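You operate a simulated robot arm through the tools that you are given. There is no shell and no other tool.

The job below is to be done with a simulated robot arm. You get a single attempt, and the scene is never put back.

TASK
Put things in order on the turntable bench. At the end: the black rubber foot with a bore is on the cap box (marked "CAPS"); the white label plate (marked "SPARE") from the turntable bench stands on top of the white spares pack (marked "NUTS"); the gauge pin with the green head (marked "GO") stands where the black rubber foot with a bore stood; the black cover (marked "SPLIT") from the turntable bench stands where the gauge pin with the green head stood; the black fifteen ohm relay (marked "15 ohm") stands where the black cover stood; whatever was shut is shut again. Leave all else as you found it, and nothing knocked over.
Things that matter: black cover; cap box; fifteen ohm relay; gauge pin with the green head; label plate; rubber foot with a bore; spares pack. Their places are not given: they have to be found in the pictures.

It is judged by the outcome, as a careful person would: the job done as asked, and still so three seconds after it is handed in. It fails if anything else is knocked over, pushed out of place, dropped, spilled or broken. Lids that push on must go on centred and level and be pressed home; caps that screw on are set level and turned clockwise until they are tight.

THE ROBOT
A 6-joint arm with a two-finger gripper, fixed in place. Base frame: the origin is at the foot of the arm, x ahead of it, y to its left, z up; the work surface is at about z = 800. Lengths are in mm, angles in degrees, forces in N, time in s.
With the tool pointing down near the work surface it reaches from about 100 to 700 mm from the base axis. Its first joint turns from -66.0 to 66.0 degrees. Payload 2.45 kg.
The tool frame sits at the grasp point between the pads (the TCP): z along the fingers, y along the line on which they close. The tips reach 30 mm beyond it. The gripper opens to 106 mm. The gripper's body begins 79 mm behind the TCP.
Orientation is that of the tool frame in the base frame, as a unit quaternion [x, y, z, w]. With the fingers straight down and closing along the base's y, the tool's x points along the base's -x, its y along +y and its z along -z.

THE INTERFACE
- The arm moves only by the tool servo_tool. Its argument "deltas" is a list of rows, each a list of 3 entries, a list of its own where there are three numbers: the shift along the tool's x, y, z in mm, then the turn, a rotation vector about the tool's x, y, z in degrees, then the opening in per cent of the stroke, from 0 (shut) to 100 (fully open). In form: [[[x, y, z], [rx, ry, rz], hand], ...]. A call has 1 to 20 rows; each row shifts and turns the commanded pose from where the row before left it, along the tool's axes as they then stand. Each row takes 0.2 s and may step no farther than 50 mm and 8.6 degrees from the row before; otherwise, or with a gripper value out of range, the whole call is refused. A pose out of reach is approached as far as the arm can. The call stops where the force on the tool passes 40 N (or 10 N more than at its start, if that is more) or the arm is blocked; 0.2 s more then pass. The fingers move at their own pace (about 153 mm/s each) and stop on an object; they squeeze with about 41 N. The grip force told is the motor's: it shows also when the fingers shut on nothing. Time passes only in rows, and 0.2 s behind the last, so rows that do not move let the fingers close. It gives the time, the measured TCP pose, the force on the tool (base axes), the opening and the grip force at its end, in the units of the frame above (readings bear some noise), with the torque about the TCP (base axes, N m) and any sound that the robot's microphone picked up.
- Cameras (640 x 400 px; columns grow to the right, rows downward): "scene" is fixed at [39.2, 400.6, 1403.5]; the picture's right is [-0.90, -0.44, 0.00], its down [-0.26, 0.53, -0.81] and it looks along [0.36, -0.73, -0.59] (base axes); focal length 374 px, centre (320, 200). "wrist" rides on the gripper at [76, -2, -106] in the tool frame; the picture's right is [0.02, 1.00, 0.00], its down [-0.78, 0.02, -0.62] and it looks along [-0.62, 0.01, 0.78] (tool axes); focal length 247 px, centre (320, 200).
- camera(camera): a new picture of that camera. No time passes.
- probe_pixels(camera, pixels): for up to 12 pixels [column, row] of the newest picture of that camera ("zoom" is the newest enlarged one), the place [x, y, z] in the base frame of the surface seen there, good to about 3 mm. No time passes.
- zoom(camera, box): a new picture of the part [left, top, right, bottom] of that camera's present view, enlarged. No time passes.
- finish_job(): hands the job in; it is judged then, once.

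Leave the gripper open and the arm clear of the work at the hand-in unless told otherwise.

The tools are called after "Request:" as name(argument=value, ...) on one line, values as JSON. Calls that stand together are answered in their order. servo_tool: Moves the arm, as the interface text tells. Its arguments: {"type":"object","properties":{"deltas":{"type":"array","items":{"type":"array"}}},"required":["deltas"]} The other tools are called the same way: camera (camera) takes a picture; probe_pixels (camera, pixels) gives the place of the surface under pixels of a picture; zoom (camera, box) takes an enlarged picture of a part of a camera's view; finish_job () hands the job in.

At the start:

```text
time: 0.0
ee_pos: [364.4, -121.0, 1108.6]
tool_rot: [0.0, 1.0, 0.0, 0.0]
wrist_force: [-0.4, -0.3, -0.1]
moment: [0.02, -0.05, 0.0]
grip_width: 105.9
gripper_force: 0.0
```

scene: 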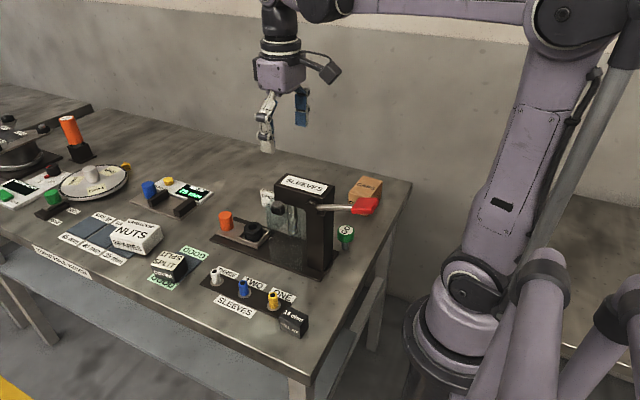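
wrist: 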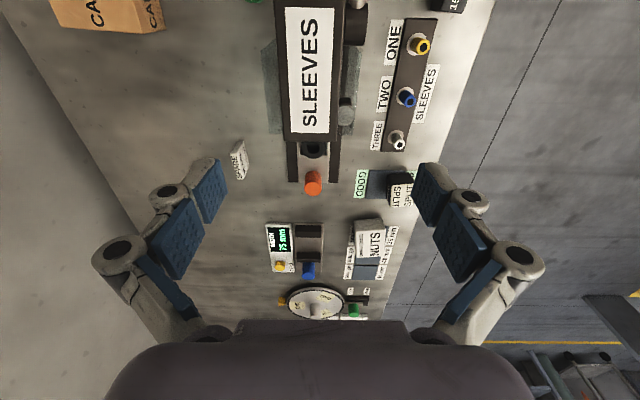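

I see a bench with an arbor press marked "SLEEVES", a turntable and several small parts. I'll enlarge parts of the scene view to identify each one.

Request:
zoom(camera="scene", box=[190, 150, 430, 350])

Request:
zoom(camera="scene", box=[0, 100, 220, 300])

Request:
zoom(camera="wrist", box=[200, 130, 440, 330])

Request:
zoom(camera="wrist", box=[220, 0, 500, 200])

```text
2.00 times, centred on (310, 250) of scene
```

zoom: 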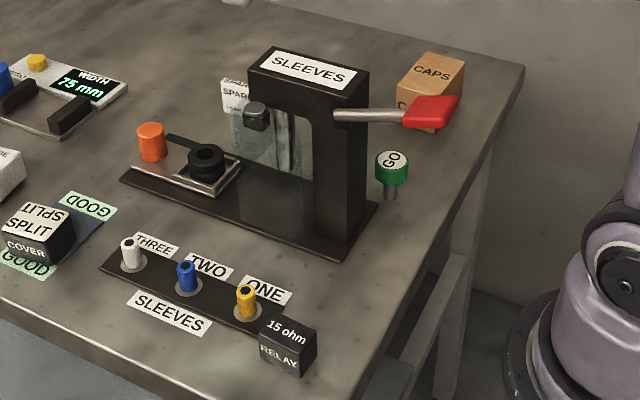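

```text
2.00 times, centred on (110, 200) of scene
```

zoom: 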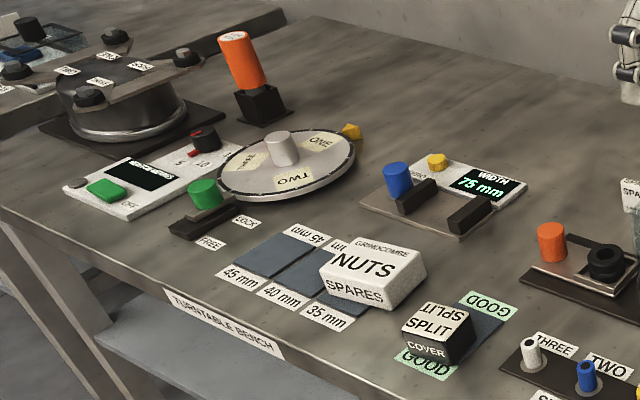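

```text
2.00 times, centred on (320, 230) of wrist
```

zoom: 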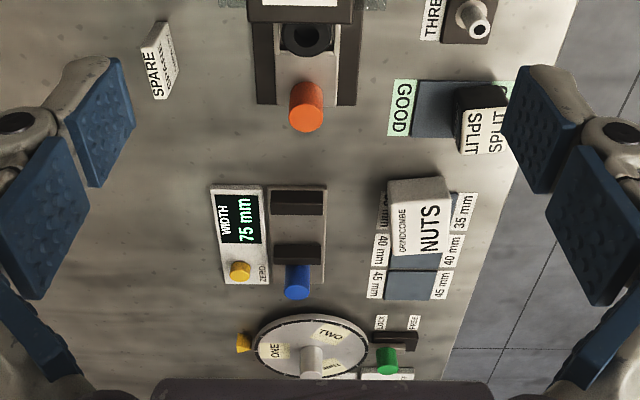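

```text
2.00 times, centred on (360, 100) of wrist
```

zoom: 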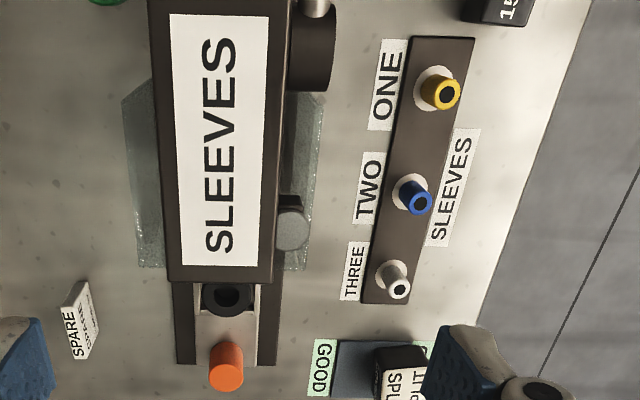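

The parts are identifiable. The foot sits on the press slide by the orange knob, GO is right of the press, and CAPS is behind it. SPLIT lies on the GOOD pad, the 15 ohm relay is at the front right, SPARE is behind the press, and NUTS is on the mm pad. I'll probe their positions in the scene view.

Request:
probe_pixels(camera="scene", pixels=[[365, 183], [346, 228], [252, 226], [167, 257], [294, 314], [266, 197], [132, 231], [226, 217], [345, 250], [305, 184], [368, 206], [240, 240]])

Request:
zoom(camera="scene", box=[310, 160, 410, 260])

Request:
zoom(camera="scene", box=[200, 170, 320, 270])

Request:
zoom(camera="scene", box=[100, 190, 220, 300])

```text
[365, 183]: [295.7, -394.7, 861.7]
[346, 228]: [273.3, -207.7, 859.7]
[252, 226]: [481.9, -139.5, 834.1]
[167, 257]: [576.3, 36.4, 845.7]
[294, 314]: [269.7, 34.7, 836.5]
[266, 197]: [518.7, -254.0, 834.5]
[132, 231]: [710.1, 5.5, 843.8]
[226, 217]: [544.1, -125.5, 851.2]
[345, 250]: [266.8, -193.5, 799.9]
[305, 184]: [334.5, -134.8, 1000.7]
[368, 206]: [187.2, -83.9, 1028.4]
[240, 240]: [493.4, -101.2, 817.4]
```

```text
4.00 times, centred on (360, 210) of scene
```

zoom: 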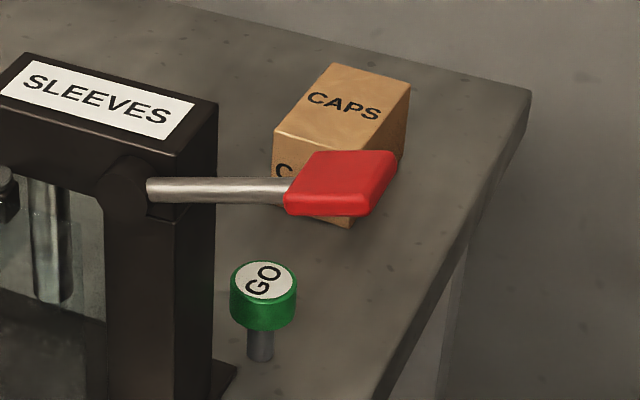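

```text
4.00 times, centred on (260, 220) of scene
```

zoom: 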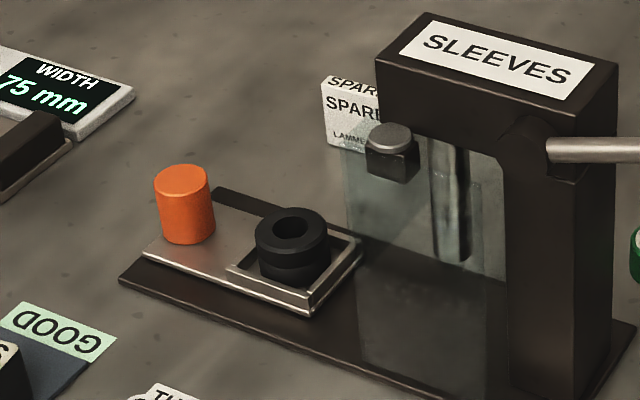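

```text
3.64 times, centred on (160, 245) of scene
```

zoom: 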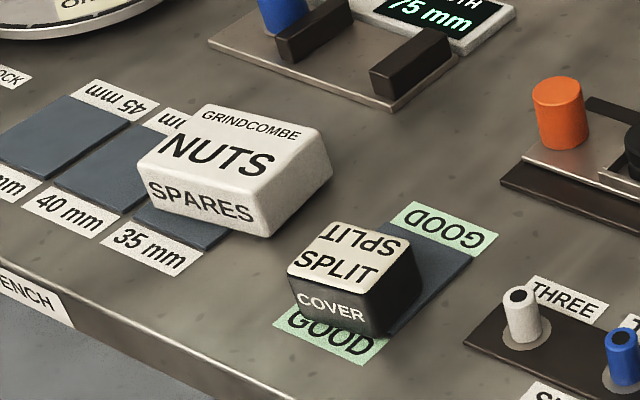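

The foot is in a small tray on the press slide, with a transparent guard behind it, and GO stands next to the press column. I'll move the arm at height toward (250, -250) so the wrist camera can see GO, CAPS and SPARE from above.

Request:
servo_tool(deltas=[[[28.5, -32.5, 0], [0, 0, 0], 100], [[28.5, -32.5, 0], [0, 0, 0], 100], [[28.5, -32.5, 0], [0, 0, 0], 100], [[28.5, -32.5, 0], [0, 0, 0], 100]])

Request:
camera(camera="wrist")

Request:
camera(camera="scene")

```text
time: 1.0
ee_pos: [252.5, -249.8, 1108.8]
tool_rot: [-0.001, 1.0, 0.0, 0.001]
wrist_force: [-0.1, 0.4, -0.6]
moment: [0.04, 0.0, 0.0]
grip_width: 106.0
gripper_force: 0.1
```

```text
taken
```

wrist: 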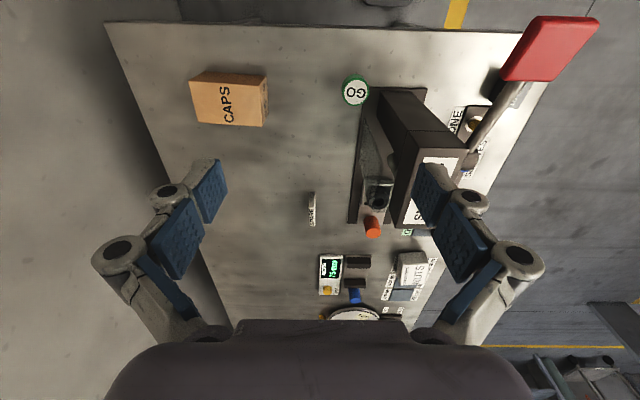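

```text
taken
```

scene: 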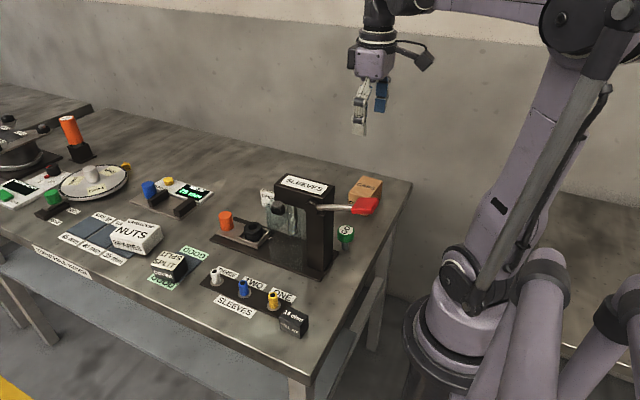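

Request:
zoom(camera="wrist", box=[160, 20, 480, 220])

Request:
probe_pixels(camera="wrist", pixels=[[355, 92], [344, 91], [367, 91], [355, 79], [355, 105], [195, 75], [263, 81], [261, 121], [199, 118], [378, 90], [426, 92], [355, 120]])

Request:
probe_pixels(camera="wrist", pixels=[[312, 195], [309, 224], [314, 224], [310, 210], [590, 20], [545, 80], [520, 30], [470, 155], [350, 215], [378, 195], [372, 225], [395, 100]])

```text
2.00 times, centred on (320, 120) of wrist
```

zoom: 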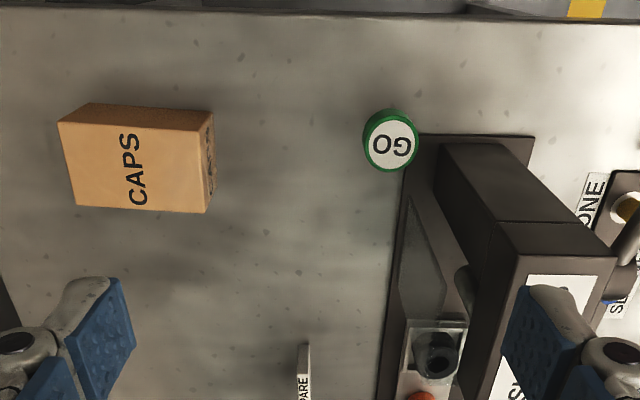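

```text
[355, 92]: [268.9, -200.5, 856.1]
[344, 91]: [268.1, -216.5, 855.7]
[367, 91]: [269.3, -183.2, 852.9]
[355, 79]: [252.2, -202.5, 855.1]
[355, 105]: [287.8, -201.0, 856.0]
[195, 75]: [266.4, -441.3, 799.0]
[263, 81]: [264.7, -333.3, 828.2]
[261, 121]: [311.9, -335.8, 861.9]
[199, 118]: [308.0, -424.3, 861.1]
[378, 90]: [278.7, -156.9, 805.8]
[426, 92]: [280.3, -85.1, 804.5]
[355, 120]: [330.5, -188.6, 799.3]
```

```text
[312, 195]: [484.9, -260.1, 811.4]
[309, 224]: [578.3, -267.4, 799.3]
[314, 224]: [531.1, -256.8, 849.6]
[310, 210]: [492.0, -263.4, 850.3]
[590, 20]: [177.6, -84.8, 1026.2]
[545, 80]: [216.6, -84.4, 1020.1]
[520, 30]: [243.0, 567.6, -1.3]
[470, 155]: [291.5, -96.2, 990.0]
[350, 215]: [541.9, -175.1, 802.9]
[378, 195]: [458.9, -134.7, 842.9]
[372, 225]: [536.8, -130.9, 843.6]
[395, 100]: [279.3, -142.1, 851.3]
```

GO's head is centred near (269, -200), with its top at 857. The CAPS top is at z≈861, and SPARE is a thin plate near (510, -262). Next I'll move forward and yaw the tool by 90°, so I can view the slide tray from the far side and test the wrist's turning range.

Request:
servo_tool(deltas=[[[-38.5, 6.25, 0], [0, 0, 0], 100], [[-38.5, 6.25, 0], [0, 0, 0], 100], [[-38.5, 6.25, 0], [0, 0, 0], 100], [[-38.5, 6.25, 0], [0, 0, 0], 100], [[-38.5, 6.25, 0], [0, 0, 0], 100], [[-38.5, 6.25, 0], [0, 0, 0], 100], [[-38.5, 6.25, 0], [0, 0, 0], 100], [[-38.5, 6.25, 0], [0, 0, 0], 100], [[0, 0, 0], [0, 0, -7.5], 100], [[0, 0, 0], [0, 0, -7.5], 100], [[0, 0, 0], [0, 0, -7.5], 100], [[0, 0, 0], [0, 0, -7.5], 100], [[0, 0, 0], [0, 0, -7.5], 100], [[0, 0, 0], [0, 0, -7.5], 100], [[0, 0, 0], [0, 0, -7.5], 100], [[0, 0, 0], [0, 0, -7.5], 100], [[0, 0, 0], [0, 0, -7.5], 100], [[0, 0, 0], [0, 0, -7.5], 100], [[0, 0, 0], [0, 0, -7.5], 100], [[0, 0, 0], [0, 0, -7.5], 100]])

Request:
camera(camera="wrist")

Request:
camera(camera="scene")

```text
time: 5.2
ee_pos: [558.1, -201.9, 1110.7]
tool_rot: [0.708, -0.706, 0.0, -0.001]
wrist_force: [0.2, 0.2, 0.6]
moment: [-0.03, 0.05, 0.01]
grip_width: 106.1
gripper_force: 0.2
```

```text
taken
```

wrist: 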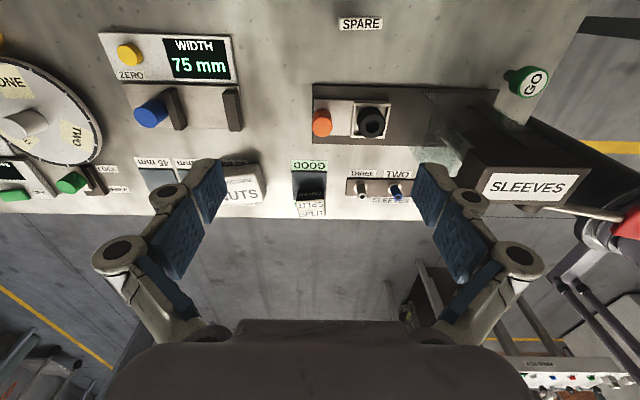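

```text
taken
```

scene: 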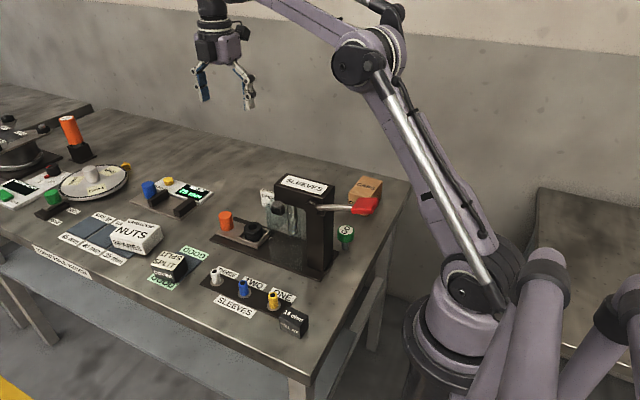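

This is a clear view: the foot is at pixel (371,122) in its square tray, SPARE is at (361,24), and SPLIT and NUTS show in row ~200. I'll zoom in and probe for accurate coordinates.

Request:
zoom(camera="wrist", box=[300, 70, 460, 170])

Request:
probe_pixels(camera="wrist", pixels=[[360, 20], [340, 20], [382, 20], [360, 17], [360, 28], [341, 27], [382, 27], [371, 107], [371, 136], [357, 121], [385, 121], [371, 122]])

Request:
probe_pixels(camera="wrist", pixels=[[353, 104], [389, 104], [353, 137], [389, 137], [320, 112], [330, 100], [396, 120], [310, 200], [310, 212], [240, 190], [250, 200], [299, 208]])

Request:
zoom(camera="wrist", box=[200, 140, 400, 230])

Request:
zoom(camera="wrist", box=[300, 0, 420, 70])

```text
4.00 times, centred on (380, 120) of wrist
```

zoom: 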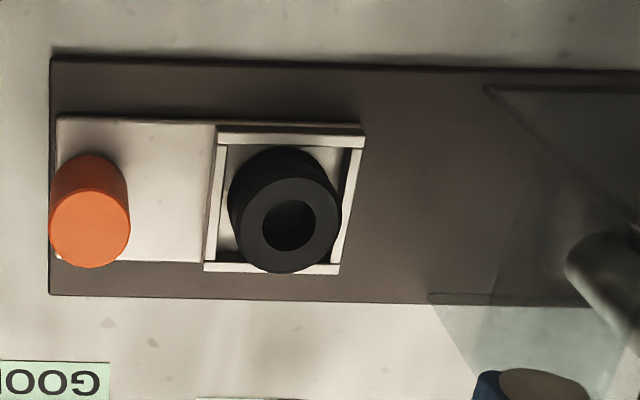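

```text
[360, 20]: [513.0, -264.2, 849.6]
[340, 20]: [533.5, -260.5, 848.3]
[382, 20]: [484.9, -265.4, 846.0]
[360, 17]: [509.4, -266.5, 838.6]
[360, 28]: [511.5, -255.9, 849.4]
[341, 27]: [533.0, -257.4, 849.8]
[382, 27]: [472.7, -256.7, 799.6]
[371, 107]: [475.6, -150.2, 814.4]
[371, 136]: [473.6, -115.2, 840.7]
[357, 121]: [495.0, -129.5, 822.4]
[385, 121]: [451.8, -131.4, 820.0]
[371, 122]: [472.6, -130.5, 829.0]
```

```text
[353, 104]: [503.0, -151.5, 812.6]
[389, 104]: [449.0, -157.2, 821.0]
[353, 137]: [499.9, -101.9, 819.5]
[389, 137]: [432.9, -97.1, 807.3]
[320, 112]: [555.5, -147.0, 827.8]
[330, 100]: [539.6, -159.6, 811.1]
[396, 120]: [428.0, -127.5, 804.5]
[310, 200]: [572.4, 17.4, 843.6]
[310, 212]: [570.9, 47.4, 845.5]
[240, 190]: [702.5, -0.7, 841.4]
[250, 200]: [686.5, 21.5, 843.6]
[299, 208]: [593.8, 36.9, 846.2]
```

```text
3.20 times, centred on (300, 185) of wrist
```

zoom: 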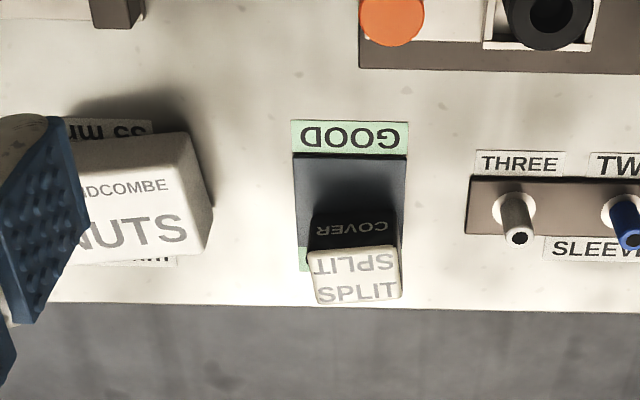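

```text
5.33 times, centred on (360, 35) of wrist
```

zoom: 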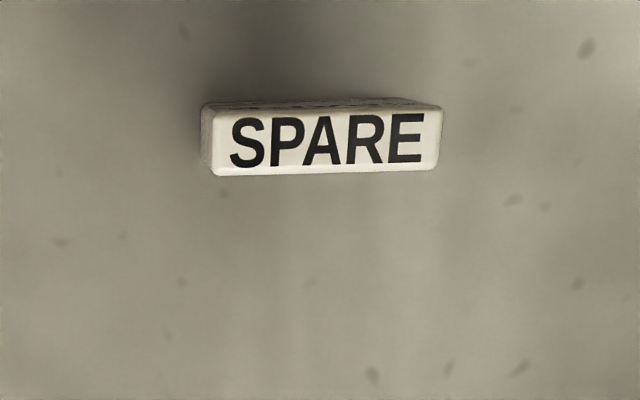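

I'll zoom in on the foot again and probe its rim and the tray, so I have exact centres.

Request:
zoom(camera="wrist", box=[340, 95, 404, 145])

Request:
probe_pixels(camera="zoom", pixels=[[320, 200]])

```text
8.00 times, centred on (372, 120) of wrist
```

zoom: 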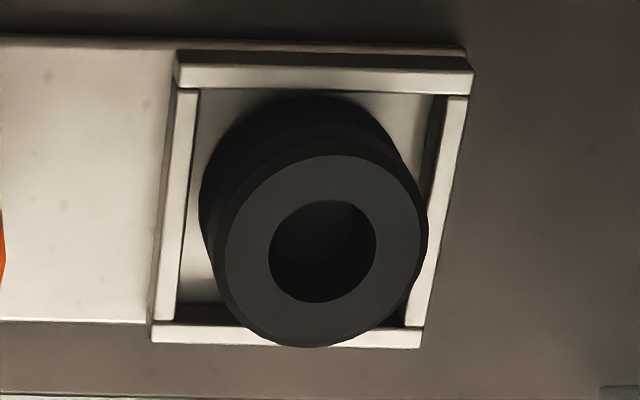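

```text
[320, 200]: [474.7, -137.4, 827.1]
```

Request:
probe_pixels(camera="zoom", pixels=[[240, 252], [408, 252], [322, 170], [322, 330], [322, 240], [188, 77], [460, 80], [166, 325], [415, 338], [215, 120], [410, 120], [110, 200]])

Request:
zoom(camera="wrist", box=[275, 165, 345, 225])

```text
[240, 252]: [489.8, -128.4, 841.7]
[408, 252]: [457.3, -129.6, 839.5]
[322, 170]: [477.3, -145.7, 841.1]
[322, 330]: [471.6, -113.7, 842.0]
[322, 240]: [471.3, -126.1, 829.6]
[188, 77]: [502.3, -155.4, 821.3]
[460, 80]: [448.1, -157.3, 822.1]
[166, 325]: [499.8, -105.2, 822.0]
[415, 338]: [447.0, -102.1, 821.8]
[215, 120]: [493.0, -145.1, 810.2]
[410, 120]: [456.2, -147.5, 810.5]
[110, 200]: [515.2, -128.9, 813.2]
```

```text
6.67 times, centred on (310, 195) of wrist
```

zoom: 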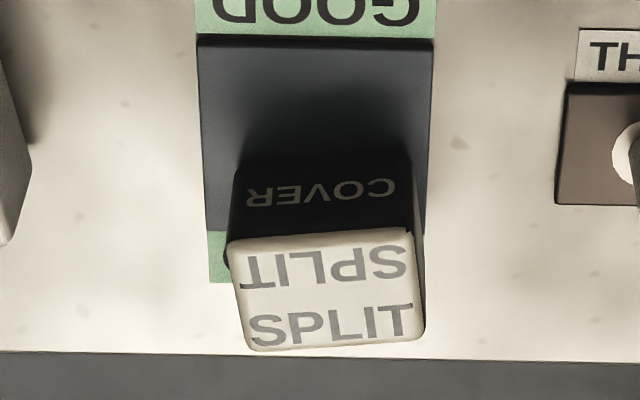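

The foot's centre is about (474, -130), with its top at 841. The tray floor is at ≈811 and the lips reach 822. Before I descend there I need the extent of the guard and press head, so I'll zoom on those in the scene view.

Request:
zoom(camera="scene", box=[210, 165, 350, 285])

Request:
probe_pixels(camera="zoom", pixels=[[320, 200], [400, 50], [570, 100], [395, 85], [535, 140], [350, 155], [365, 125], [330, 150], [370, 300], [330, 300], [350, 200], [440, 180]])

Request:
zoom(camera="wrist", box=[380, 60, 640, 260])

Request:
probe_pixels(camera="wrist", pixels=[[422, 92], [430, 150], [418, 143], [455, 168], [450, 140], [463, 150], [490, 180], [460, 205], [500, 95], [595, 178], [500, 130], [530, 80]])

```text
3.33 times, centred on (280, 225) of scene
```

zoom: 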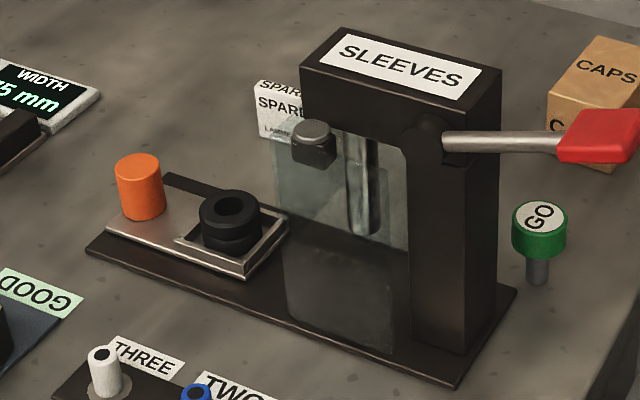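

```text
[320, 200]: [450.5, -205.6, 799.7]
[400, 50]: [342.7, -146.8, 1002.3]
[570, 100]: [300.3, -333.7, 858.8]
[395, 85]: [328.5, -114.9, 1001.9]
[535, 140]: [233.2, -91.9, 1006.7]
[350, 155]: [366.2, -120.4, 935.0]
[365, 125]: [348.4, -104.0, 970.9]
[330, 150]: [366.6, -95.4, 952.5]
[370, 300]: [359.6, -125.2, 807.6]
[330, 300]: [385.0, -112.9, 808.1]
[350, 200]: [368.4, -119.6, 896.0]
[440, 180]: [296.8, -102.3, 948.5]
```

```text
2.00 times, centred on (510, 160) of wrist
```

zoom: 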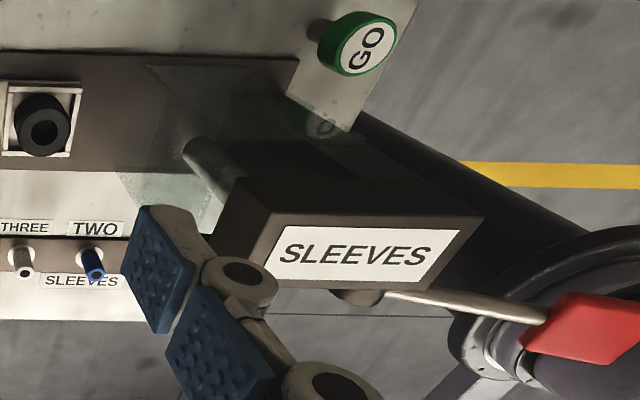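

```text
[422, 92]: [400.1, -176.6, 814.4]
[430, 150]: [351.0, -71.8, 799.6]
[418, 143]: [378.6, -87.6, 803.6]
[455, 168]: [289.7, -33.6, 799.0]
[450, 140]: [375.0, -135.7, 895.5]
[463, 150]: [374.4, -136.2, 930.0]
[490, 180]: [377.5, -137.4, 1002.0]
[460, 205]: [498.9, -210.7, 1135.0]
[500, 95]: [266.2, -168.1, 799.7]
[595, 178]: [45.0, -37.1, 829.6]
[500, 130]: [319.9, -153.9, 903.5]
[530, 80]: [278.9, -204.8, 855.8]
```

The press head ends near x≈395 and the guards near x≈405, so the foot at x=474 is clear of both. Next I'll probe the cap box top, the relay, and the cover and GO details from the scene camera.

Request:
zoom(camera="scene", box=[330, 165, 410, 215])

Request:
probe_pixels(camera="zoom", pixels=[[270, 95], [405, 130], [335, 240], [165, 210], [290, 160], [145, 215], [260, 90], [415, 132], [345, 255], [180, 270], [320, 380], [300, 300]])

Request:
zoom(camera="scene", box=[200, 260, 330, 345])

```text
8.00 times, centred on (370, 190) of scene
```

zoom: 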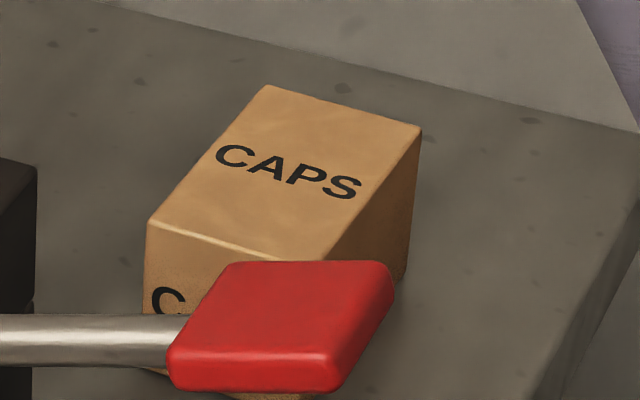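

```text
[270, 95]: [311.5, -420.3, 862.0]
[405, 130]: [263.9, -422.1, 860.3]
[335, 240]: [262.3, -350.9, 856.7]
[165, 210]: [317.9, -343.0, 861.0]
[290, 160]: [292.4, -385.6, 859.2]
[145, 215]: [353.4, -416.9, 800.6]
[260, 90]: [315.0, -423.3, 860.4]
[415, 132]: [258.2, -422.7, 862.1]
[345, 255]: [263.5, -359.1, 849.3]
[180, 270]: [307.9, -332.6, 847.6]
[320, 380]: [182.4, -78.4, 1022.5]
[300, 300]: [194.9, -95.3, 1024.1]
```

```text
4.71 times, centred on (265, 302) of scene
```

zoom: 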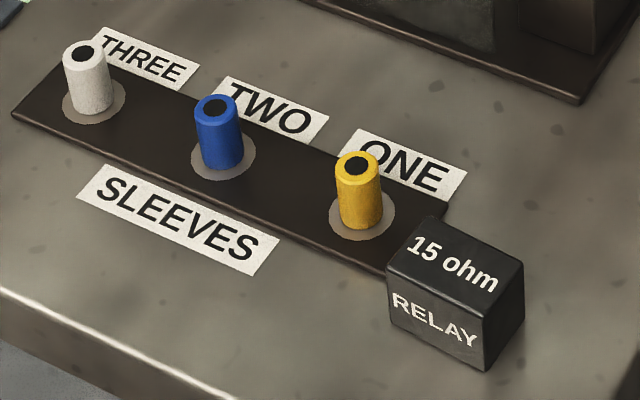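

The cap box top spans about x 258–318 and y -424 to -335 at z 861, so its centre is (288, -380). Next I'll probe the relay and the neighbouring yellow sleeve.

Request:
probe_pixels(camera="zoom", pixels=[[428, 225], [515, 262], [393, 265], [483, 308], [455, 262], [358, 165], [440, 210], [385, 272], [395, 320], [485, 360], [455, 195], [430, 325]])

Request:
zoom(camera="scene", box=[100, 200, 220, 290])

Request:
probe_pixels(camera="zoom", pixels=[[320, 200]])

```text
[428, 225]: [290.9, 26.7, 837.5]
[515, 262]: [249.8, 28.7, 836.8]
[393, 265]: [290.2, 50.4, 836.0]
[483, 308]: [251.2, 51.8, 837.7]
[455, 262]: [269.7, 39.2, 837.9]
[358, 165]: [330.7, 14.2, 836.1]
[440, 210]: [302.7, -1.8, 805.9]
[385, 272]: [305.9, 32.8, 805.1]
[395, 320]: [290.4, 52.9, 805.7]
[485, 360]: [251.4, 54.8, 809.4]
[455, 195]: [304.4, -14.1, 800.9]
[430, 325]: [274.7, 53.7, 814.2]
```

```text
4.44 times, centred on (160, 245) of scene
```

zoom: 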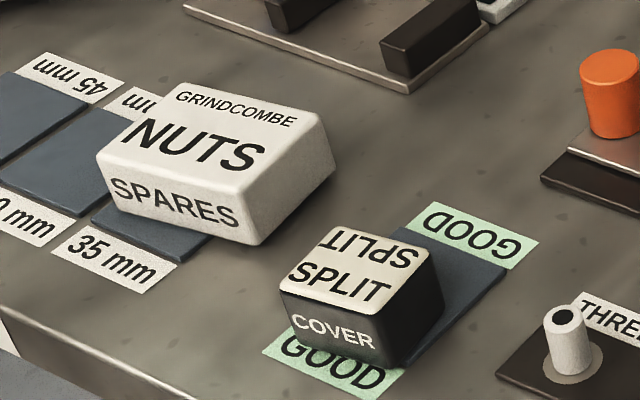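

```text
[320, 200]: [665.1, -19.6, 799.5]
```

Request:
probe_pixels(camera="zoom", pixels=[[335, 230], [435, 255], [288, 285], [385, 312], [360, 268], [290, 320], [385, 360], [440, 300], [490, 275], [405, 230], [320, 375], [280, 345]])

Request:
probe_pixels(camera="zoom", pixels=[[180, 90], [315, 118], [105, 158], [250, 190], [210, 140], [327, 125], [330, 165], [255, 240], [110, 195], [245, 225], [240, 160], [150, 110]])

```text
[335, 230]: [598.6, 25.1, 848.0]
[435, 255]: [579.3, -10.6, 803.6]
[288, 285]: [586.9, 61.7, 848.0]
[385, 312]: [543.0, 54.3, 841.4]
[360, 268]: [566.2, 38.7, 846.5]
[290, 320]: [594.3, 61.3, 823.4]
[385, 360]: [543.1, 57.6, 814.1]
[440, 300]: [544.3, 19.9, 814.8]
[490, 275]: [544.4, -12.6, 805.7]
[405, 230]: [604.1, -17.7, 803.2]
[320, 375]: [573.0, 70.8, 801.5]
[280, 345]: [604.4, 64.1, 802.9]
```

```text
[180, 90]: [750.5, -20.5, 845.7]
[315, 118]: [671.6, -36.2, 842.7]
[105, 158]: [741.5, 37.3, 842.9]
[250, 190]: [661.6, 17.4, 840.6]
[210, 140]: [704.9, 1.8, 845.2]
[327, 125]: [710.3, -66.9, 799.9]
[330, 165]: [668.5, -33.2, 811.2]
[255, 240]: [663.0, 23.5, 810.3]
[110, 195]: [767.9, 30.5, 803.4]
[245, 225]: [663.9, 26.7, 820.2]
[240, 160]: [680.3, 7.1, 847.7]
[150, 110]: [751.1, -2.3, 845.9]
```

NUTS: top z≈845, centre ≈(706, 0), with its long axis turned about 12° from x. I'll check the cover's corners from the wrist view.

Request:
zoom(camera="wrist", box=[290, 190, 338, 220])

Request:
probe_pixels(camera="zoom", pixels=[[320, 200]])

```text
13.33 times, centred on (314, 205) of wrist
```

zoom: 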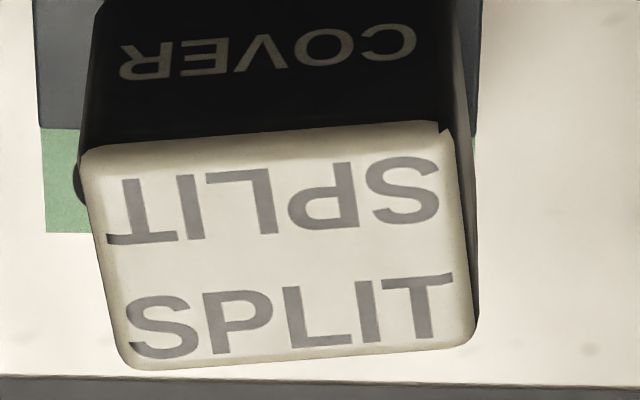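

```text
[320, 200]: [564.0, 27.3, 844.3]
```

Request:
probe_pixels(camera="zoom", pixels=[[92, 155], [440, 130], [470, 330], [130, 360], [280, 245], [90, 140], [100, 60], [460, 100], [84, 180], [300, 130], [300, 355], [300, 60]])

```text
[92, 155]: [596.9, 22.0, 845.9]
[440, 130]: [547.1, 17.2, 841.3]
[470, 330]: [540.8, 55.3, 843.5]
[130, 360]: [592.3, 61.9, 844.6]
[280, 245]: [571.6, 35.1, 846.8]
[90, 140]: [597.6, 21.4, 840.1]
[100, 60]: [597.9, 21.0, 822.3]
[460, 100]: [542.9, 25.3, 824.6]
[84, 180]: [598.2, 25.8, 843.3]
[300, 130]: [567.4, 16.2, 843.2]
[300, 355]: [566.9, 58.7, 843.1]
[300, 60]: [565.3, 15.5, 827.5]
```

Cover: about 51 × 40 mm, centre (569, 39), top ≈845, yawed about 7°. I'll start with the foot: move above it to (474, -130) with the fingers closing along x, narrow the opening to about 60 mm to stay clear of the orange knob, and descend to z≈900.

Request:
servo_tool(deltas=[[[-35.5, 42.2, 0], [0, 0, 0], 57], [[-35.5, 42.2, 0], [0, 0, 0], 57], [[0, 0, 40], [0, 0, 0], 57], [[0, 0, 40], [0, 0, 0], 57], [[0, 0, 40], [0, 0, 0], 57], [[0, 0, 40], [0, 0, 0], 57], [[0, 0, 40], [0, 0, 0], 57], [[0, 0, 0], [0, 0, 0], 57]])

Request:
camera(camera="wrist")

Request:
camera(camera="scene")

```text
refused: row 1 steps farther than a row can; nothing moved
```

```text
taken
```

wrist: 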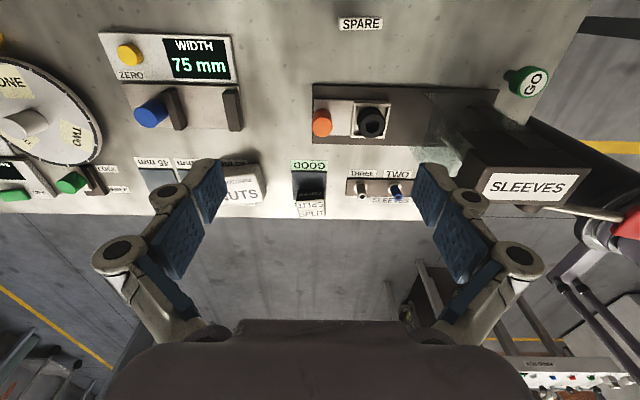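

```text
taken
```

scene: 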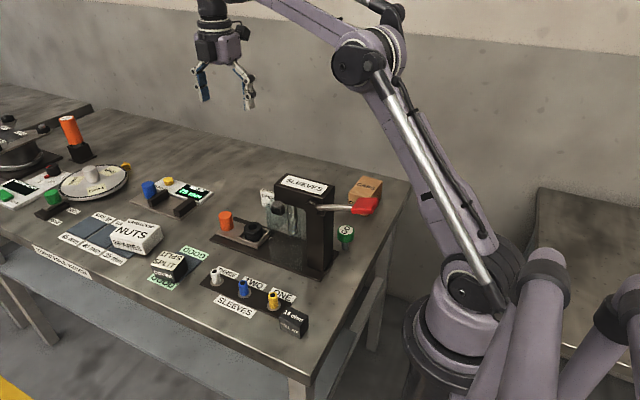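

The first row was too long at 55 mm, so the call was refused. I'll split that move into three smaller rows and keep the rest the same.

Request:
servo_tool(deltas=[[[-23.7, 28.1, 0], [0, 0, 0], 57], [[-23.7, 28.1, 0], [0, 0, 0], 57], [[-23.6, 28.2, 0], [0, 0, 0], 57], [[0, 0, 40], [0, 0, 0], 57], [[0, 0, 40], [0, 0, 0], 57], [[0, 0, 40], [0, 0, 0], 57], [[0, 0, 40], [0, 0, 0], 57], [[0, 0, 40], [0, 0, 0], 57], [[0, 0, 0], [0, 0, 0], 57]])

Request:
camera(camera="wrist")

Request:
camera(camera="scene")

```text
time: 7.2
ee_pos: [473.9, -130.3, 906.8]
tool_rot: [-0.707, 0.707, -0.001, 0.001]
wrist_force: [0.1, 0.4, -0.2]
moment: [-0.02, 0.0, -0.01]
grip_width: 60.3
gripper_force: 0.1
```

```text
taken
```

wrist: 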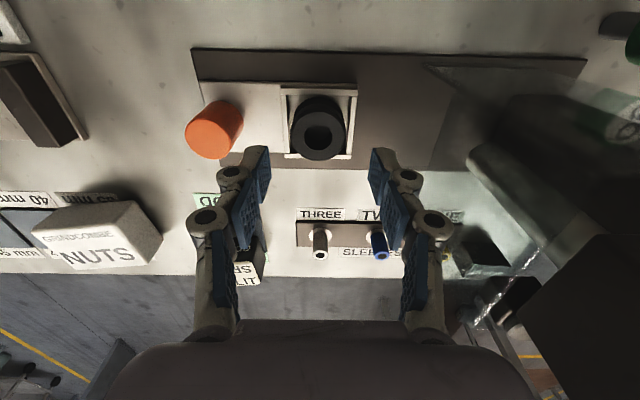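

```text
taken
```

scene: 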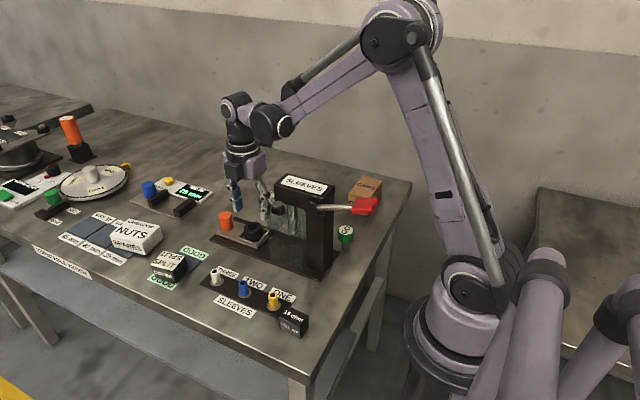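

The tool is at (474, -130, 907) and the forearm is well above the press. I'll probe the foot again from this closer view before descending.

Request:
zoom(camera="wrist", box=[270, 75, 370, 165])

Request:
probe_pixels(camera="wrist", pixels=[[293, 135], [343, 135], [318, 115], [318, 156], [284, 92], [354, 92], [349, 154], [288, 154], [294, 105], [345, 105], [318, 98], [318, 135]])

```text
4.44 times, centred on (320, 120) of wrist
```

zoom: 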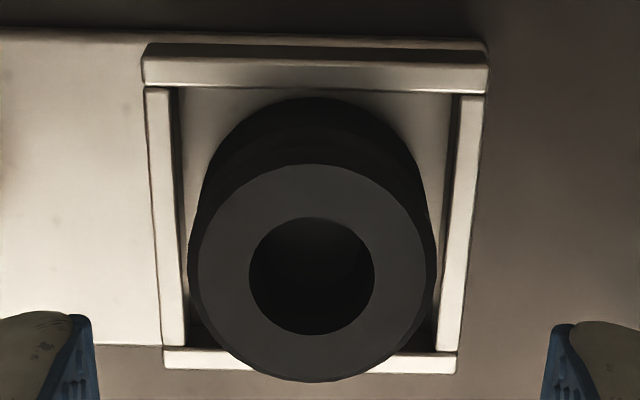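

```text
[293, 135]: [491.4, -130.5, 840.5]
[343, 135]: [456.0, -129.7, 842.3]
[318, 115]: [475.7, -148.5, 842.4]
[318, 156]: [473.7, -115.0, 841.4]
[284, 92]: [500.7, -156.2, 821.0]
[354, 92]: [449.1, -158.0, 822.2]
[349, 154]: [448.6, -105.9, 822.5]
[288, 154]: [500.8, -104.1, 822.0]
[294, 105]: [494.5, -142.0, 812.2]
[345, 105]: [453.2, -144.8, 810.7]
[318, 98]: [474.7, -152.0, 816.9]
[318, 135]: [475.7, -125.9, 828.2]
```

The foot's centre is confirmed at ≈(474, -131). I'll descend to z≈857, with the fingertips just above the tray lips, and close on the foot.

Request:
servo_tool(deltas=[[[1, 0, 20], [0, 0, 0], 57], [[0, 0, 20], [0, 0, 0], 57], [[0, 0, 11], [0, 0, 0], 57], [[0, 0, 0], [0, 0, 0], 57], [[0, 0, 0], [0, 0, 0], 30], [[0, 0, 0], [0, 0, 0], 10], [[0, 0, 0], [0, 0, 0], 10], [[0, 0, 0], [0, 0, 0], 10]])

Request:
camera(camera="wrist")

Request:
zoom(camera="scene", box=[200, 150, 340, 270])

```text
time: 9.0
ee_pos: [475.3, -132.0, 858.6]
tool_rot: [0.707, -0.707, 0.001, 0.0]
wrist_force: [-0.3, 0.0, 0.5]
moment: [-0.03, -0.01, -0.01]
grip_width: 40.5
gripper_force: 40.7
```

```text
taken
```

wrist: 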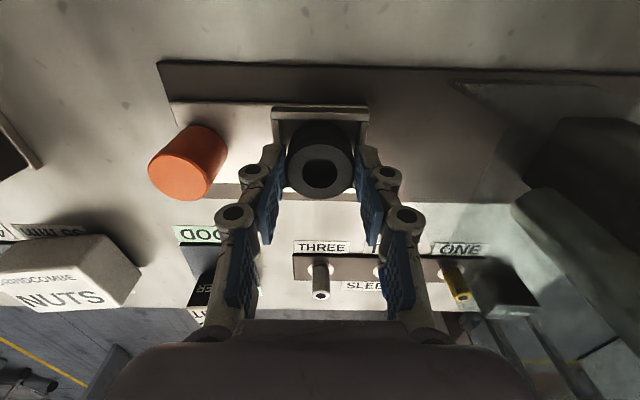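

```text
3.33 times, centred on (270, 210) of scene
```

zoom: 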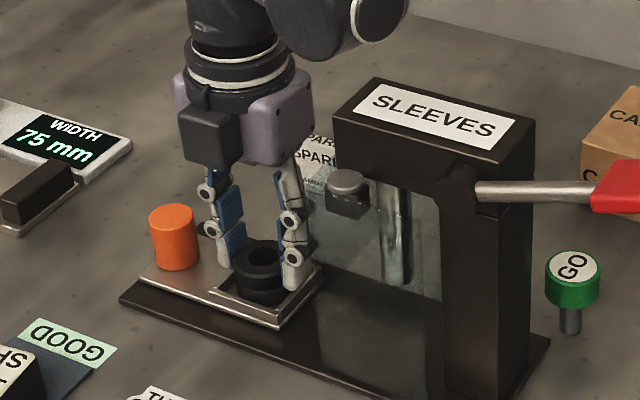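

The fingers closed on the foot (40.5 mm, 41 N). I'll lift it straight up about 110 mm and check that it's held.

Request:
servo_tool(deltas=[[[0, 0, -10], [0, 0, 0], 10], [[0, 0, -20], [0, 0, 0], 10], [[0, 0, -40], [0, 0, 0], 10], [[0, 0, -40], [0, 0, 0], 10], [[0, 0, 0], [0, 0, 0], 10]])

Request:
camera(camera="wrist")

Request:
zoom(camera="scene", box=[190, 110, 340, 270])

```text
time: 10.2
ee_pos: [473.6, -131.0, 968.1]
tool_rot: [0.707, -0.707, 0.001, -0.001]
wrist_force: [0.0, 0.8, -0.2]
moment: [-0.05, -0.03, 0.01]
grip_width: 40.7
gripper_force: 40.6
```

```text
taken
```

wrist: 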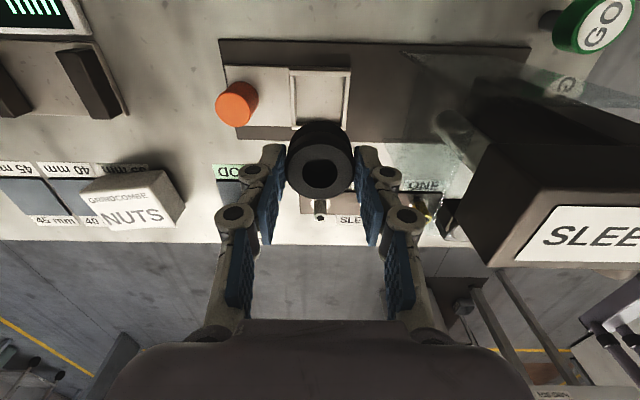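

```text
2.50 times, centred on (265, 190) of scene
```

zoom: 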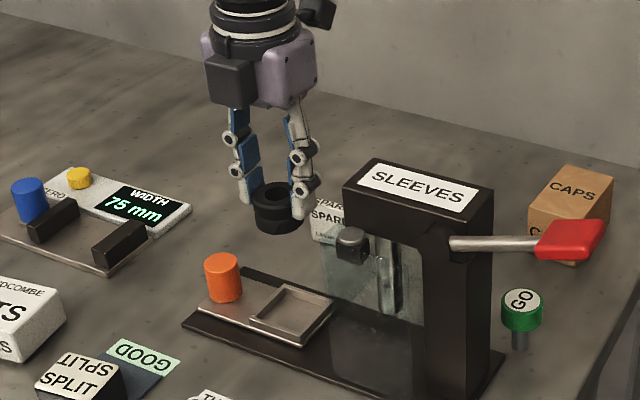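

The foot is held and the tray is empty. I'll move -y first to get away from the press, then across to above the cap box at (288, -380).

Request:
servo_tool(deltas=[[[40, 0, 0], [0, 0, 0], 10], [[40, 0, 0], [0, 0, 0], 10], [[40, 0, 0], [0, 0, 0], 10], [[25.8, 37.2, 0], [0, 0, 0], 10], [[25.8, 37.2, 0], [0, 0, 0], 10], [[25.8, 37.2, 0], [0, 0, 0], 10], [[25.8, 37.2, 0], [0, 0, 0], 10], [[25.8, 37.2, 0], [0, 0, 0], 10], [[0, 0, 0], [0, 0, 0], 10]])

Request:
camera(camera="wrist")

Request:
camera(camera="scene")

```text
time: 12.2
ee_pos: [286.9, -383.3, 967.3]
tool_rot: [0.708, -0.706, 0.0, 0.0]
wrist_force: [0.5, -1.1, -0.6]
moment: [0.01, 0.04, -0.03]
grip_width: 40.5
gripper_force: 40.9
```

```text
taken
```

wrist: 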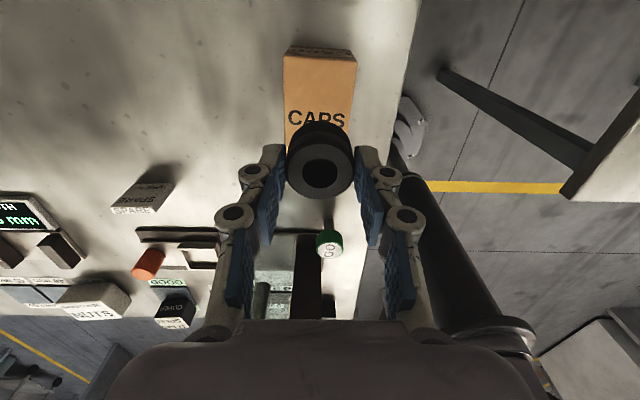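

```text
taken
```

scene: 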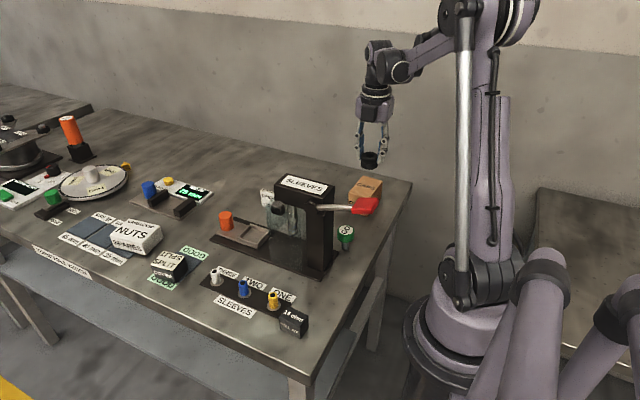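

I'll check the cap box edges from here before lowering.

Request:
probe_pixels(camera="wrist", pixels=[[286, 58], [355, 62], [287, 120], [348, 122], [320, 90], [320, 60], [300, 100], [340, 100], [321, 52], [320, 48]])

Request:
zoom(camera="wrist", box=[260, 30, 380, 200])

```text
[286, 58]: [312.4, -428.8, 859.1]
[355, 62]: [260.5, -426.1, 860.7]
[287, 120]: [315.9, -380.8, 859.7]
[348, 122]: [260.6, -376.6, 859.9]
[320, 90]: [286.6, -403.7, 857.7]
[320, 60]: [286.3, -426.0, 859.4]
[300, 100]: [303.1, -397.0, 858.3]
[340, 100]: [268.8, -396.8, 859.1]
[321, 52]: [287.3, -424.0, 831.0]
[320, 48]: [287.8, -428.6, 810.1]
```

```text
2.35 times, centred on (320, 115) of wrist
```

zoom: 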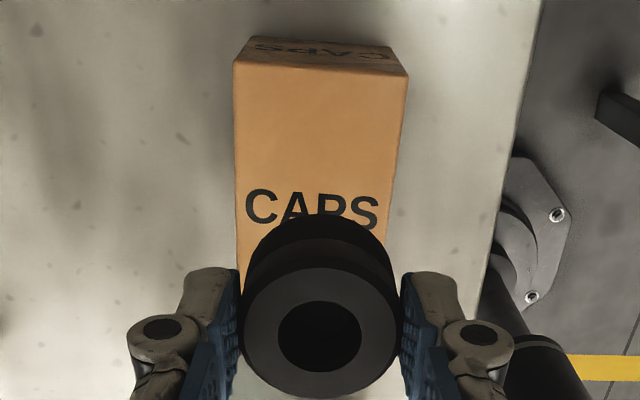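

The box centre is confirmed at ≈(287, -380) with its top at 860, so contact should come at tool z≈907. I'll lower to just above that.

Request:
servo_tool(deltas=[[[0, 0, 20], [0, 0, 0], 10], [[0, 0, 20], [0, 0, 0], 10], [[0, 0, 12], [0, 0, 0], 10], [[0, 0, 4], [0, 0, 0], 10], [[0, 0, 0], [0, 0, 0], 10]])

Request:
zoom(camera="scene", box=[330, 120, 410, 220])

```text
time: 13.4
ee_pos: [287.3, -380.8, 910.4]
tool_rot: [-0.707, 0.707, 0.0, 0.0]
wrist_force: [-0.4, 0.1, -0.5]
moment: [-0.02, 0.01, 0.01]
grip_width: 40.6
gripper_force: 40.8
```

```text
4.00 times, centred on (370, 170) of scene
```

zoom: 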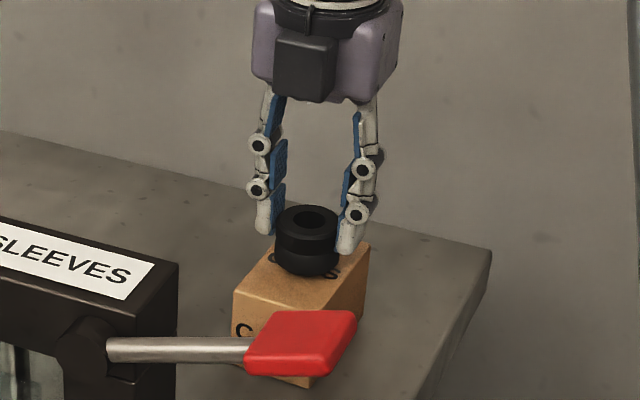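

No contact yet. I'll step down 1 mm at a time and watch the force.

Request:
servo_tool(deltas=[[[0, 0, 1.5], [0, 0, 0], 10], [[0, 0, 1], [0, 0, 0], 10], [[0, 0, 0], [0, 0, 0], 10]])

```text
time: 14.2
ee_pos: [288.5, -381.0, 910.4]
tool_rot: [0.707, -0.707, 0.001, -0.001]
wrist_force: [0.2, 0.3, -0.5]
moment: [-0.01, 0.0, 0.0]
grip_width: 40.4
gripper_force: 40.4
```

Request:
servo_tool(deltas=[[[0, 0, 1], [0, 0, 0], 10], [[0, 0, 0], [0, 0, 0], 10]])

```text
time: 14.8
ee_pos: [288.0, -379.9, 907.7]
tool_rot: [0.707, -0.707, 0.0, 0.0]
wrist_force: [-0.4, 0.5, 0.2]
moment: [0.03, 0.0, -0.02]
grip_width: 40.6
gripper_force: 41.1
```

Request:
servo_tool(deltas=[[[0, 0, 1], [0, 0, 0], 10], [[0, 0, 0], [0, 0, 0], 10]])

Request:
servo_tool(deltas=[[[0, 0, 0.7], [0, 0, 0], 10], [[0, 0, 0], [0, 0, 0], 10]])

```text
time: 15.4
ee_pos: [289.7, -381.9, 907.1]
tool_rot: [-0.707, 0.707, -0.001, 0.001]
wrist_force: [-0.4, 0.1, -0.6]
moment: [-0.01, -0.02, 0.04]
grip_width: 40.7
gripper_force: 41.3
```

```text
time: 16.0
ee_pos: [287.8, -380.6, 906.7]
tool_rot: [0.707, -0.707, 0.001, 0.0]
wrist_force: [0.1, -0.4, -0.3]
moment: [0.01, 0.05, -0.03]
grip_width: 40.5
gripper_force: 41.1
```

Request:
servo_tool(deltas=[[[0, 0, 0.8], [0, 0, 0], 10], [[0, 0, 0], [0, 0, 0], 10]])

Request:
zoom(camera="scene", box=[345, 160, 401, 200])

```text
time: 16.6
ee_pos: [287.7, -380.8, 906.6]
tool_rot: [-0.707, 0.707, 0.0, 0.001]
wrist_force: [0.5, -0.6, 15.9]
moment: [0.0, -0.01, -0.04]
grip_width: 40.6
gripper_force: 40.9
```

```text
10.00 times, centred on (373, 180) of scene
```

zoom: 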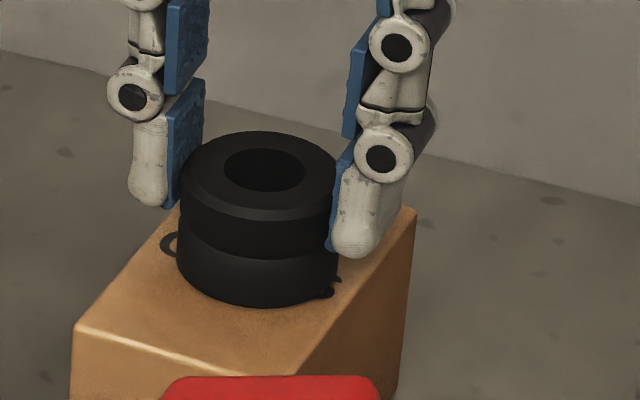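

The force rose to 16 N, so the foot is on the box. I'll ease up 0.4 mm, release, and rise.

Request:
servo_tool(deltas=[[[0, 0, -0.4], [0, 0, 0], 10], [[0, 0, 0], [0, 0, 0], 50], [[0, 0, 0], [0, 0, 0], 57], [[0, 0, 0], [0, 0, 0], 57], [[0, 0, -15], [0, 0, 0], 57], [[0, 0, -40], [0, 0, 0], 57], [[0, 0, -40], [0, 0, 0], 57]])

Request:
zoom(camera="scene", box=[330, 140, 410, 220])

Request:
camera(camera="wrist")

```text
time: 18.2
ee_pos: [286.0, -379.6, 1000.4]
tool_rot: [-0.707, 0.708, 0.0, 0.001]
wrist_force: [-0.2, 0.0, 0.6]
moment: [-0.01, 0.02, -0.01]
grip_width: 60.5
gripper_force: 0.1
```

```text
5.00 times, centred on (370, 180) of scene
```

zoom: 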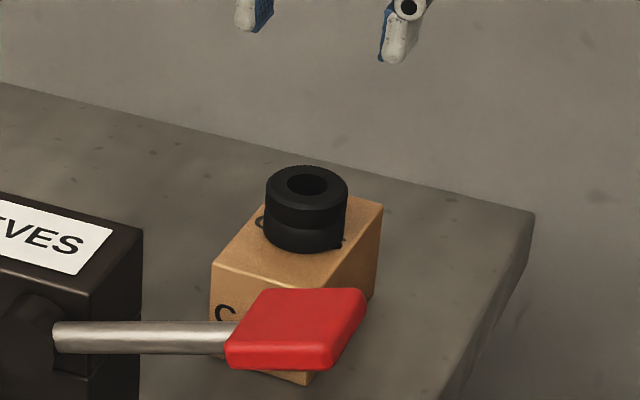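

```text
taken
```

wrist: 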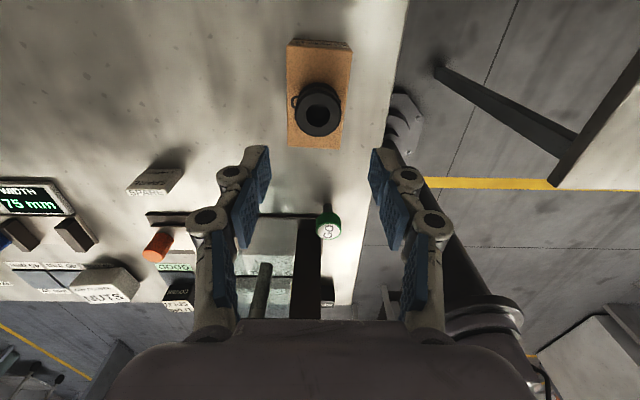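

The foot stands centred on the cap box. Next is GO: I'll move to above (269.5, -200.5), fingers closing along x with the camera on the -y side away from the press, and look before descending near the red handle.

Request:
servo_tool(deltas=[[[-44.9, 4.6, 0], [0, 0, 0], 57], [[-44.9, 4.6, 0], [0, 0, 0], 57], [[-44.9, 4.6, 0], [0, 0, 0], 57], [[-44.8, 4.7, 0], [0, 0, 0], 57], [[0, 0, 0], [0, 0, 0], 57]])

Request:
camera(camera="wrist")

Request:
camera(camera="scene")

```text
time: 19.4
ee_pos: [270.1, -201.2, 1003.9]
tool_rot: [0.708, -0.707, 0.0, -0.001]
wrist_force: [0.0, 0.2, 0.5]
moment: [-0.04, -0.02, 0.0]
grip_width: 60.5
gripper_force: 0.1
```

```text
taken
```

wrist: 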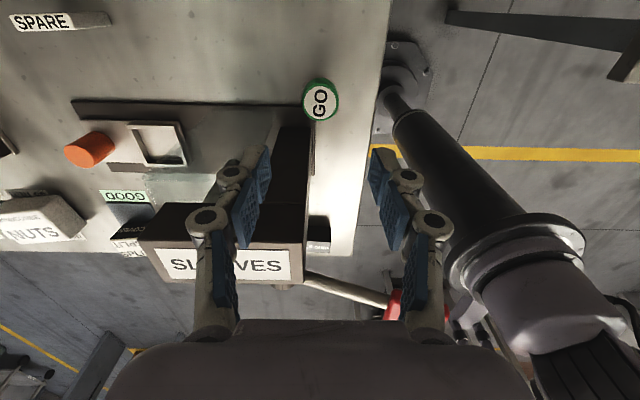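

```text
taken
```

scene: 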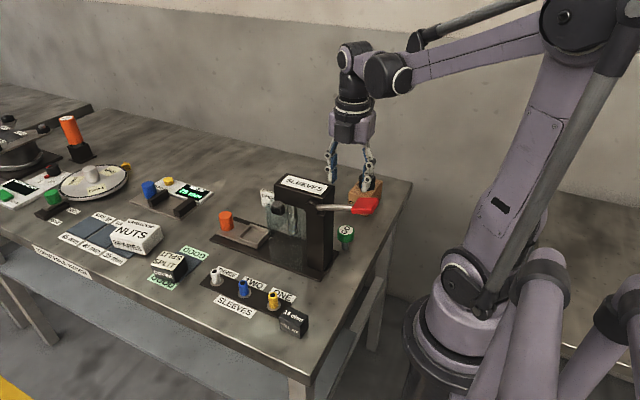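

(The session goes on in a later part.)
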